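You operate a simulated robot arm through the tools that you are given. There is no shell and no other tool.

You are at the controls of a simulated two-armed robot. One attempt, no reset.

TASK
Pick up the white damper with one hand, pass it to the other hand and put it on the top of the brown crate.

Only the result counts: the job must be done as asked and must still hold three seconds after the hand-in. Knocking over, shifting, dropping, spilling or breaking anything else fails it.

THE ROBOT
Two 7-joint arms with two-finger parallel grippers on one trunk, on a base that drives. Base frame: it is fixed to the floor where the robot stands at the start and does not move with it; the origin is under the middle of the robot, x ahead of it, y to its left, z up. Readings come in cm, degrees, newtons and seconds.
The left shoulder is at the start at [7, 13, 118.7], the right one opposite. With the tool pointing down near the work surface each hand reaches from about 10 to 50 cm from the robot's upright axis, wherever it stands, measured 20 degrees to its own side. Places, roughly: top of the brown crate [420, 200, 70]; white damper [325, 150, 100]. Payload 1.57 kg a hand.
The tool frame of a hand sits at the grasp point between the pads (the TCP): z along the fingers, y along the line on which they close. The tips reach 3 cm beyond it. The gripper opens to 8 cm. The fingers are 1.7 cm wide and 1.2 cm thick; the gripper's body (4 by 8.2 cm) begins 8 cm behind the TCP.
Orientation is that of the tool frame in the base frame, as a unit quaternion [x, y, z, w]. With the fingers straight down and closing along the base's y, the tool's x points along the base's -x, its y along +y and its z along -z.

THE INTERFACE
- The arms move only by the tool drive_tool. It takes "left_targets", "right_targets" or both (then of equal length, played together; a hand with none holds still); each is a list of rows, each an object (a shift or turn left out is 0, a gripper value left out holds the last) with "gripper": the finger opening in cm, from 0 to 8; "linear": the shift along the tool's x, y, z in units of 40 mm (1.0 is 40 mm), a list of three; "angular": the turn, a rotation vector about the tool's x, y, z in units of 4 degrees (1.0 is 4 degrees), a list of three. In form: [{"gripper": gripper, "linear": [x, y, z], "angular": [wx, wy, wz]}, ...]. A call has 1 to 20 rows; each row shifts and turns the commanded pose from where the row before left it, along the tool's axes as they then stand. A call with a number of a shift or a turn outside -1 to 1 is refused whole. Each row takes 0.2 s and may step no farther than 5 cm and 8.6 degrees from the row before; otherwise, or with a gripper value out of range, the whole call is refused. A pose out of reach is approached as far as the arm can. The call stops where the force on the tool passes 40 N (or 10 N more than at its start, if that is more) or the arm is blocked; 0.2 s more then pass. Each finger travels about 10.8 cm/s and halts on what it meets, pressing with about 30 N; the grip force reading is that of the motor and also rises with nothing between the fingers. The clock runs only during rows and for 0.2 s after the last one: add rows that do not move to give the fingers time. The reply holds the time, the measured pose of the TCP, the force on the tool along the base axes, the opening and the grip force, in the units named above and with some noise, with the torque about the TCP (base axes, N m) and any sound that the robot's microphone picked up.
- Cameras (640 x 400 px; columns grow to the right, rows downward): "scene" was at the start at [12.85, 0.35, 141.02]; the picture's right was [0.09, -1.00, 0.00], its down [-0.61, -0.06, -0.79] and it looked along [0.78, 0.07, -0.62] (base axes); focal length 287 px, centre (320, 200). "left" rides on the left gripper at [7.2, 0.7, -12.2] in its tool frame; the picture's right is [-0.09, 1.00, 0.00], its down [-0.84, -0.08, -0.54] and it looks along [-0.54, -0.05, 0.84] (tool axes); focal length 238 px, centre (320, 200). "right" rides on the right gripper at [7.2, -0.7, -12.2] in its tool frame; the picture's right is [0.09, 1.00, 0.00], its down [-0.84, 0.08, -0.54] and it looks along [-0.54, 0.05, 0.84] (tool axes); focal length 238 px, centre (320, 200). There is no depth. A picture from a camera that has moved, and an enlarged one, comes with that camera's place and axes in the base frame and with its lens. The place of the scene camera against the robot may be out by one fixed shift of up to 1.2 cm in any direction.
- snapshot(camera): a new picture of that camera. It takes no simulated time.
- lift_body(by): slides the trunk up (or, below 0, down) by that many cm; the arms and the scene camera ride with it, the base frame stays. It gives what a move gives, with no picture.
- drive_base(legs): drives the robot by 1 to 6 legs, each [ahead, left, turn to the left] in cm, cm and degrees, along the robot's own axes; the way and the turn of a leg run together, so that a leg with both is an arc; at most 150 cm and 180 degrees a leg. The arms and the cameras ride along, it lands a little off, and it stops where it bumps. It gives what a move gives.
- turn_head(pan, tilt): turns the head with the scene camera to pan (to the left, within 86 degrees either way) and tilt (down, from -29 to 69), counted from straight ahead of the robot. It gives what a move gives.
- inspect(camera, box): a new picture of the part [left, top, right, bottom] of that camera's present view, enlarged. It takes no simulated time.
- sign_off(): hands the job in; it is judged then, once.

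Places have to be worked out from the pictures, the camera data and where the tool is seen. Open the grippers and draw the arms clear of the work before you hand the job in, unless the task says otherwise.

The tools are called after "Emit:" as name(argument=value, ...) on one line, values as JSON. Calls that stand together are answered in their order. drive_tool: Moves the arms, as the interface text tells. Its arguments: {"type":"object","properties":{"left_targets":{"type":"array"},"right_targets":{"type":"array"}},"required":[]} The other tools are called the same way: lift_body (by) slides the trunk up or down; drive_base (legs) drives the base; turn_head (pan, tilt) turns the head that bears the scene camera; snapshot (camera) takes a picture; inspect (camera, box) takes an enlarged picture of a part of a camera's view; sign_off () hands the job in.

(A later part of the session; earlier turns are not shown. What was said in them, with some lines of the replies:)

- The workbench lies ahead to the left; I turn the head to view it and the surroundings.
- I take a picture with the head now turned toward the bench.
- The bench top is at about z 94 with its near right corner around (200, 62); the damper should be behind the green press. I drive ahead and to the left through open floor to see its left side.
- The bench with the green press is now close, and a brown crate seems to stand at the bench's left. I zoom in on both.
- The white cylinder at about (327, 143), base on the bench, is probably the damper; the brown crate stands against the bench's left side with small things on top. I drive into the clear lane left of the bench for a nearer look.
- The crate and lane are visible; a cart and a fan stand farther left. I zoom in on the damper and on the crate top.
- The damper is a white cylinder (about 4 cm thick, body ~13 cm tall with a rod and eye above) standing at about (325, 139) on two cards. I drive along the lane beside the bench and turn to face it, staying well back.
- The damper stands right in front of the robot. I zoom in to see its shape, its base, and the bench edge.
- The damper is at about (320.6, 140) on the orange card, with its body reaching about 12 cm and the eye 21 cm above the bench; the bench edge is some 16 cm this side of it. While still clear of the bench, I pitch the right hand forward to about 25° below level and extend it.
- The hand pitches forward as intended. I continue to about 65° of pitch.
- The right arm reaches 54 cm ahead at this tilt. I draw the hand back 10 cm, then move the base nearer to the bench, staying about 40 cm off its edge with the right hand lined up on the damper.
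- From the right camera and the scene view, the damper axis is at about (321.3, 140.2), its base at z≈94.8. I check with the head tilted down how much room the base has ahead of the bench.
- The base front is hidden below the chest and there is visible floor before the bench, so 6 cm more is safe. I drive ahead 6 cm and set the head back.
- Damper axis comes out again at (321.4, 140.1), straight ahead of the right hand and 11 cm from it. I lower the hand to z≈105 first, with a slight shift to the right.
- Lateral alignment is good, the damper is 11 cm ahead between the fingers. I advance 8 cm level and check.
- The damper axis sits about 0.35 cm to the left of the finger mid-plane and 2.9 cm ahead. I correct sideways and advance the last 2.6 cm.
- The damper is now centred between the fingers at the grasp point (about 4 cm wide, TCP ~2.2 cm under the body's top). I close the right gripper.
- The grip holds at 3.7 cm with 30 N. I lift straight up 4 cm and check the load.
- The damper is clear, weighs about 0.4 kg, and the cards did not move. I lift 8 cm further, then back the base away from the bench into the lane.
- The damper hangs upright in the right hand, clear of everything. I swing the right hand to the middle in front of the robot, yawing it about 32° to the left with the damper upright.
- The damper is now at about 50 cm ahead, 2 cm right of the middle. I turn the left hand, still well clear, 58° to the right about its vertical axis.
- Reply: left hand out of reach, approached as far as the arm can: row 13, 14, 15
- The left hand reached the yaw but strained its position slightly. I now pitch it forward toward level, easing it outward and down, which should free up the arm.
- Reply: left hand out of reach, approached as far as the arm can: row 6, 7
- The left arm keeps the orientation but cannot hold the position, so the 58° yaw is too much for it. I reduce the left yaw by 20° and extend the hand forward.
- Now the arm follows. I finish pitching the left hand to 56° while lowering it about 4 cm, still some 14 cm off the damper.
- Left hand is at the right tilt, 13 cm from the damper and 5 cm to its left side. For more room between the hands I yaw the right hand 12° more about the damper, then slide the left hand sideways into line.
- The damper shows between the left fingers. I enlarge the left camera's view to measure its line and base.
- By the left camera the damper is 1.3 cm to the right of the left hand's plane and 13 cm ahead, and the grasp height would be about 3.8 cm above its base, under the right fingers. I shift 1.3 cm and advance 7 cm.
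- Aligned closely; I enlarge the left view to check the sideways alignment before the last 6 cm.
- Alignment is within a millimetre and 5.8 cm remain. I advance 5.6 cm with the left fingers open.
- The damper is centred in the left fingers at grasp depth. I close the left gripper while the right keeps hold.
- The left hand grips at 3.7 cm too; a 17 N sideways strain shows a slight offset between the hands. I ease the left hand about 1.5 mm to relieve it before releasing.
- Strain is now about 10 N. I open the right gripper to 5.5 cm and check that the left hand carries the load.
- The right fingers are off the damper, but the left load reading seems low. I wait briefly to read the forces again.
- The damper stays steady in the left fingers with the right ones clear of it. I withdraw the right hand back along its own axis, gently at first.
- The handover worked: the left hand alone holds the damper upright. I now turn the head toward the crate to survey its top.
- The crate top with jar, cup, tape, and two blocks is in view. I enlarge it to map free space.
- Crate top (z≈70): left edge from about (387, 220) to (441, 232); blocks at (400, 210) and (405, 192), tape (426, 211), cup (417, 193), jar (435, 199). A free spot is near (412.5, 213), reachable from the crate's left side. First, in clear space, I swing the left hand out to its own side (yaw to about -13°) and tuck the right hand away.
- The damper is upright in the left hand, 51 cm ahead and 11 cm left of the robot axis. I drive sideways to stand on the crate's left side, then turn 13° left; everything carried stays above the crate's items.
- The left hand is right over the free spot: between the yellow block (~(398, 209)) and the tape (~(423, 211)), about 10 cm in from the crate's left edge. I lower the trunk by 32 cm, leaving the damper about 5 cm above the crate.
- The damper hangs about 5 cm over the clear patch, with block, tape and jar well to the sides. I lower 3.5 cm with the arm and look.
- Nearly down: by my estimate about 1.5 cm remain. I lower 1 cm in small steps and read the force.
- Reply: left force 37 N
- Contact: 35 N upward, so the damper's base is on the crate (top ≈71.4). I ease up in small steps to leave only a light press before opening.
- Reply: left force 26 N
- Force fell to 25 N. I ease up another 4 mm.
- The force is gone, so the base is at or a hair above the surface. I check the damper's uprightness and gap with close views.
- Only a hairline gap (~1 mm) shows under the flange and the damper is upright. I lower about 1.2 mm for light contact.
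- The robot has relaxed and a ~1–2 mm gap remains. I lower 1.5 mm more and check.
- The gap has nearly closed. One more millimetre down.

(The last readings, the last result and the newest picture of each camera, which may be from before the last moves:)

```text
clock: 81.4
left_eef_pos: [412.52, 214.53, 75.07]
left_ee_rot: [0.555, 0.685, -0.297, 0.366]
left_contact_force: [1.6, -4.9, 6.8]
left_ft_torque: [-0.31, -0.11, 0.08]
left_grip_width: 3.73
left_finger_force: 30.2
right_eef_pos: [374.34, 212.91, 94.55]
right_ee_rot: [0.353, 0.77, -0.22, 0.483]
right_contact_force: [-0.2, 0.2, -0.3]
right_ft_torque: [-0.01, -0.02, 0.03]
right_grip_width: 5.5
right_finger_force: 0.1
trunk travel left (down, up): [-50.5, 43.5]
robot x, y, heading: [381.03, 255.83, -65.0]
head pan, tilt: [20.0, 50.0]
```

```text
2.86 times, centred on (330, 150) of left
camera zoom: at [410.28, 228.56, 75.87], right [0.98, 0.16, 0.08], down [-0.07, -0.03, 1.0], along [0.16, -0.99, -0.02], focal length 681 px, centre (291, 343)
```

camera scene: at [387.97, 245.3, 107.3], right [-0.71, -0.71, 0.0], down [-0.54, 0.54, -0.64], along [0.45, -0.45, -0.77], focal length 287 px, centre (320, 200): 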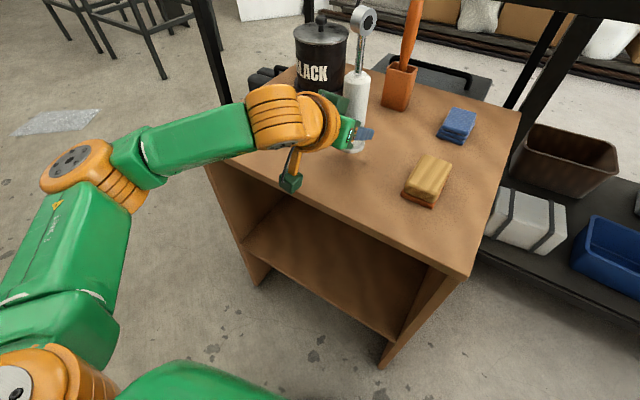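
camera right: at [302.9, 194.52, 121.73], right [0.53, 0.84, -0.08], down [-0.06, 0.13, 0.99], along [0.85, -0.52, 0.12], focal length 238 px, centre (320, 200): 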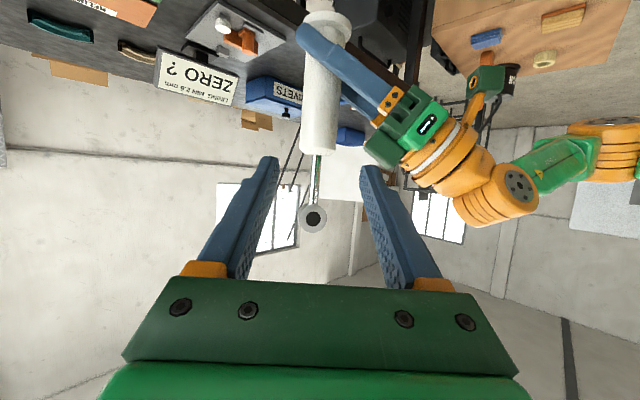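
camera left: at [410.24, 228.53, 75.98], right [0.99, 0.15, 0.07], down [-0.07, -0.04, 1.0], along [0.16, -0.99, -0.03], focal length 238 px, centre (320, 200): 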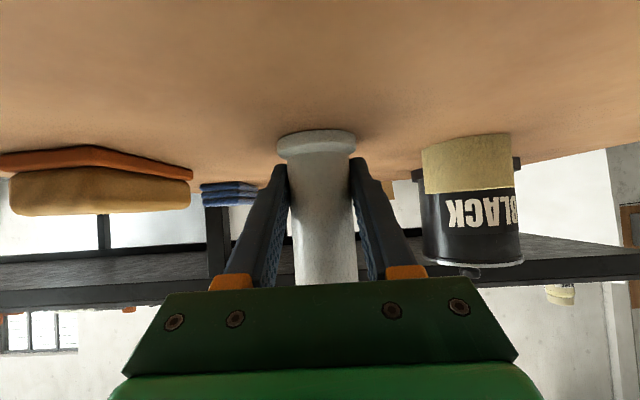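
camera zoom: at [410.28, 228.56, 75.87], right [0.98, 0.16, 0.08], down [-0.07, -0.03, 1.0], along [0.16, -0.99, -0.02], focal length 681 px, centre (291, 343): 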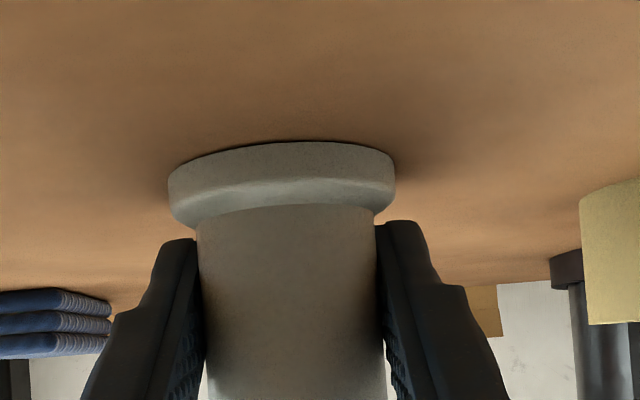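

Light contact of about 7 N: the damper rests on the crate. I open the left gripper gradually.

Emit:
drive_tool(left_targets=[{"gripper": 3.9}, {"gripper": 4.2}, {"gripper": 4.6}, {"gripper": 5.2}, {"gripper": 6}, {}, {}])

Emit:
snapshot(camera="left")

Emit:
inspect(camera="scene", box=[220, 0, 480, 220])

```text
clock: 83.0
left_eef_pos: [412.42, 214.55, 74.93]
left_ee_rot: [0.555, 0.686, -0.296, 0.365]
left_contact_force: [0.1, 0.5, -0.5]
left_ft_torque: [0.01, 0.03, 0.03]
left_grip_width: 6.02
left_finger_force: 0.0
right_eef_pos: [374.49, 212.96, 94.64]
right_ee_rot: [0.354, 0.77, -0.221, 0.483]
right_contact_force: [0.3, -0.2, -0.1]
right_ft_torque: [-0.07, 0.01, -0.06]
right_grip_width: 5.48
right_finger_force: 0.0
trunk travel left (down, up): [-50.5, 43.5]
robot x, y, heading: [381.33, 255.54, -65.3]
head pan, tilt: [20.0, 50.0]
```

```text
taken
camera left: at [410.3, 228.57, 75.81], right [0.98, 0.16, 0.08], down [-0.07, -0.03, 1.0], along [0.16, -0.99, -0.02], focal length 238 px, centre (320, 200)
```

left: 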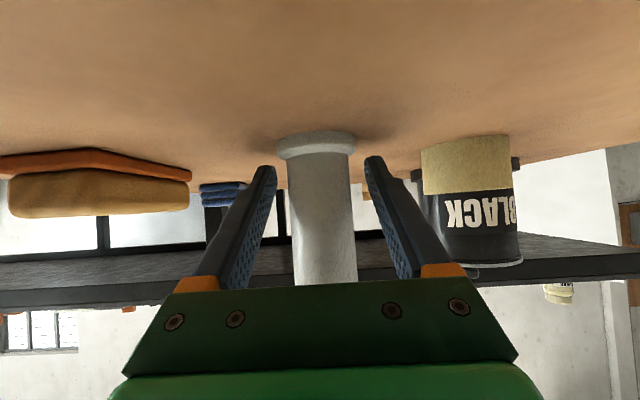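

```text
1.82 times, centred on (350, 110) of scene
camera zoom: at [387.92, 245.38, 107.31], right [-0.71, -0.71, 0.0], down [-0.54, 0.54, -0.64], along [0.45, -0.46, -0.77], focal length 522 px, centre (266, 364)
```

zoom: 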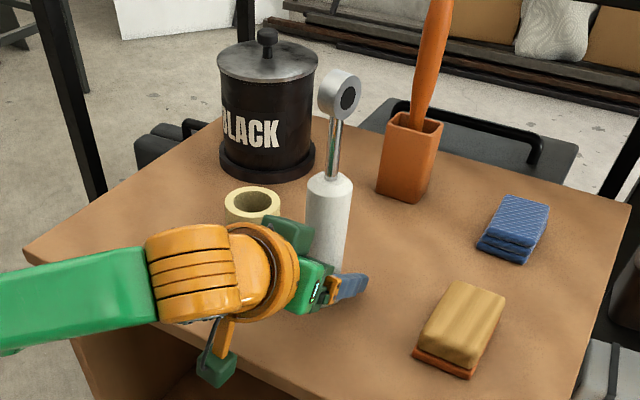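

The damper stands freely on the crate. I open a little wider and withdraw the left hand slowly back along its own axis.

Emit:
drive_tool(left_targets=[{"gripper": 7.2}, {"linear": [0, 0, -0.25]}, {"linear": [0, 0, -0.4]}, {"linear": [0, 0, -0.5]}, {"linear": [0, 0, -0.6]}, {"linear": [0, 0, -0.6]}, {"linear": [0, 0, -0.6]}, {}])

Emit:
snapshot(camera="left")

Emit:
snapshot(camera="scene")

```text
clock: 84.8
left_eef_pos: [410.55, 224.17, 81.63]
left_ee_rot: [0.555, 0.686, -0.296, 0.365]
left_contact_force: [0.7, 0.7, 0.1]
left_ft_torque: [-0.03, 0.0, -0.01]
left_grip_width: 7.21
left_finger_force: 0.1
right_eef_pos: [374.41, 212.89, 94.58]
right_ee_rot: [0.353, 0.771, -0.22, 0.483]
right_contact_force: [0.6, -0.7, 0.0]
right_ft_torque: [0.0, 0.02, 0.01]
right_grip_width: 5.51
right_finger_force: 0.0
trunk travel left (down, up): [-50.5, 43.5]
robot x, y, heading: [381.53, 255.54, -65.1]
head pan, tilt: [20.0, 50.0]
```

```text
taken
camera left: at [408.38, 238.16, 82.41], right [0.98, 0.16, 0.08], down [-0.07, -0.03, 1.0], along [0.16, -0.99, -0.02], focal length 238 px, centre (320, 200)
```

left: 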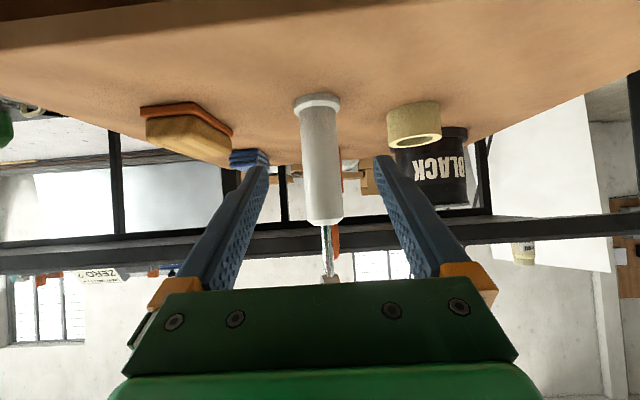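

```text
taken
camera scene: at [387.93, 245.36, 107.3], right [-0.71, -0.71, 0.0], down [-0.54, 0.54, -0.64], along [0.45, -0.46, -0.77], focal length 287 px, centre (320, 200)
```

scene: 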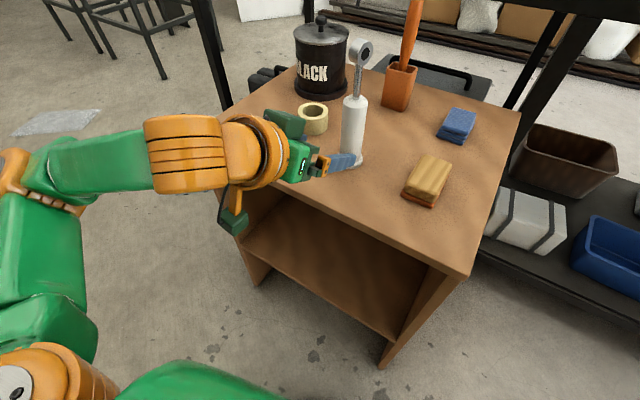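

The damper stands steady and nothing else has moved. I drive the base straight back 14 cm to bring both hands clear of the crate.

Emit:
drive_base(legs=[[-14, 0, 0]])

Emit:
snapshot(camera="scene")

Emit:
snapshot(camera="left")

```text
clock: 86.1
left_eef_pos: [404.71, 236.99, 81.48]
left_ee_rot: [0.556, 0.685, -0.297, 0.365]
left_contact_force: [0.1, 0.2, -0.7]
left_ft_torque: [0.01, 0.01, -0.03]
left_grip_width: 7.2
left_finger_force: 0.0
right_eef_pos: [368.5, 225.77, 94.53]
right_ee_rot: [0.354, 0.77, -0.221, 0.482]
right_contact_force: [-0.4, 0.6, -0.4]
right_ft_torque: [0.0, -0.01, -0.01]
right_grip_width: 5.5
right_finger_force: 0.0
trunk travel left (down, up): [-50.5, 43.5]
robot x, y, heading: [375.0, 268.71, -65.0]
head pan, tilt: [20.0, 50.0]
```

```text
taken
camera scene: at [381.95, 258.23, 107.31], right [-0.71, -0.7, 0.0], down [-0.54, 0.54, -0.64], along [0.45, -0.46, -0.77], focal length 287 px, centre (320, 200)
```

scene: 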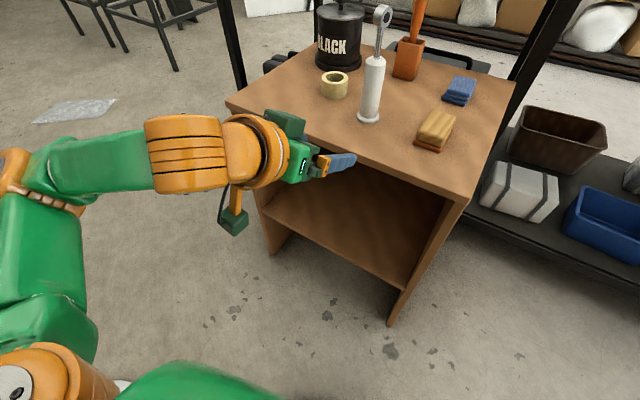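

```text
taken
camera left: at [402.41, 250.97, 82.4], right [0.99, 0.15, 0.08], down [-0.07, -0.03, 1.0], along [0.16, -0.99, -0.02], focal length 238 px, centre (320, 200)
```

left: 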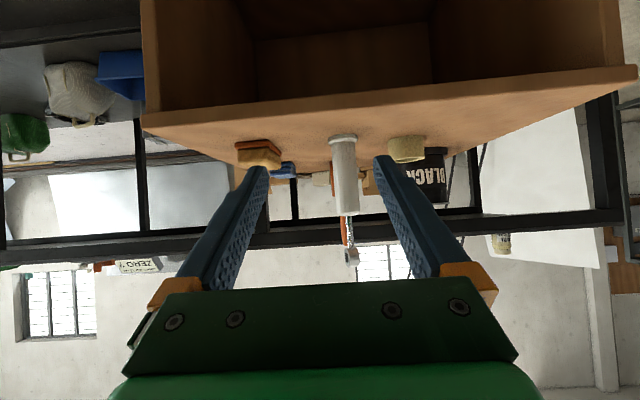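

The damper stands upright on the crate with block, tape, cup and jar untouched, and both hands are off the crate. I open both grippers fully as a last step.

Emit:
drive_tool(left_targets=[{"gripper": 8}, {}, {}], right_targets=[{"gripper": 8}, {}, {}])

Emit:
inspect(camera="scene", box=[220, 0, 520, 220])

```text
clock: 86.9
left_eef_pos: [404.55, 236.99, 81.54]
left_ee_rot: [0.556, 0.686, -0.295, 0.364]
left_contact_force: [-0.5, -0.4, 0.4]
left_ft_torque: [0.01, 0.01, 0.0]
left_grip_width: 7.99
left_finger_force: 0.0
right_eef_pos: [368.36, 225.75, 94.47]
right_ee_rot: [0.354, 0.77, -0.221, 0.482]
right_contact_force: [0.0, 1.3, 0.4]
right_ft_torque: [-0.02, 0.01, 0.0]
right_grip_width: 8.03
right_finger_force: 0.1
trunk travel left (down, up): [-50.5, 43.5]
robot x, y, heading: [375.3, 268.45, -65.3]
head pan, tilt: [20.0, 50.0]
```

```text
1.82 times, centred on (370, 110) of scene
camera zoom: at [381.96, 258.21, 107.31], right [-0.71, -0.7, 0.0], down [-0.54, 0.54, -0.64], along [0.45, -0.46, -0.77], focal length 522 px, centre (229, 364)
```

zoom: 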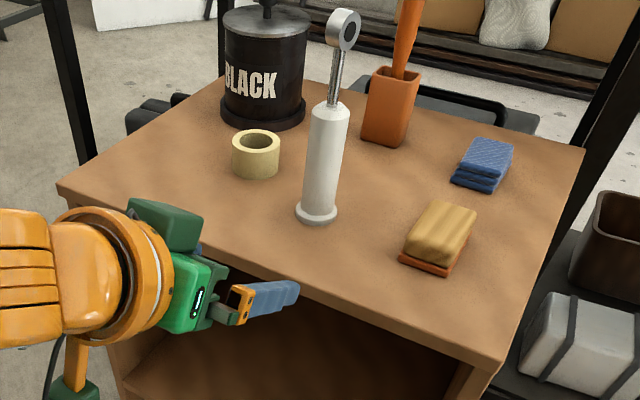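

The white damper stands upright and stable on the brown crate, both grippers are open and clear, and nothing else was disturbed. I hand the job in.

Emit:
sign_off()

```text
The job is handed in.
```

The white damper is standing upright on top of the brown crate. I picked it up with the right hand and passed it to the left hand in mid-air. The left hand then set it down in a clear spot between the yellow block and the roll of tape.

In the last pictures the things on the crate had not moved. The cards and other items around the damper's old spot on the bench were also unmoved when I last looked there. Both grippers are open and clear of the crate, and the job is handed in. I have not seen how it was judged.

When I lowered the damper I pressed it onto the crate with about 35 N. It slid up about 0.5 cm in the grip, so I eased off before letting go. It showed no lean or movement after release.
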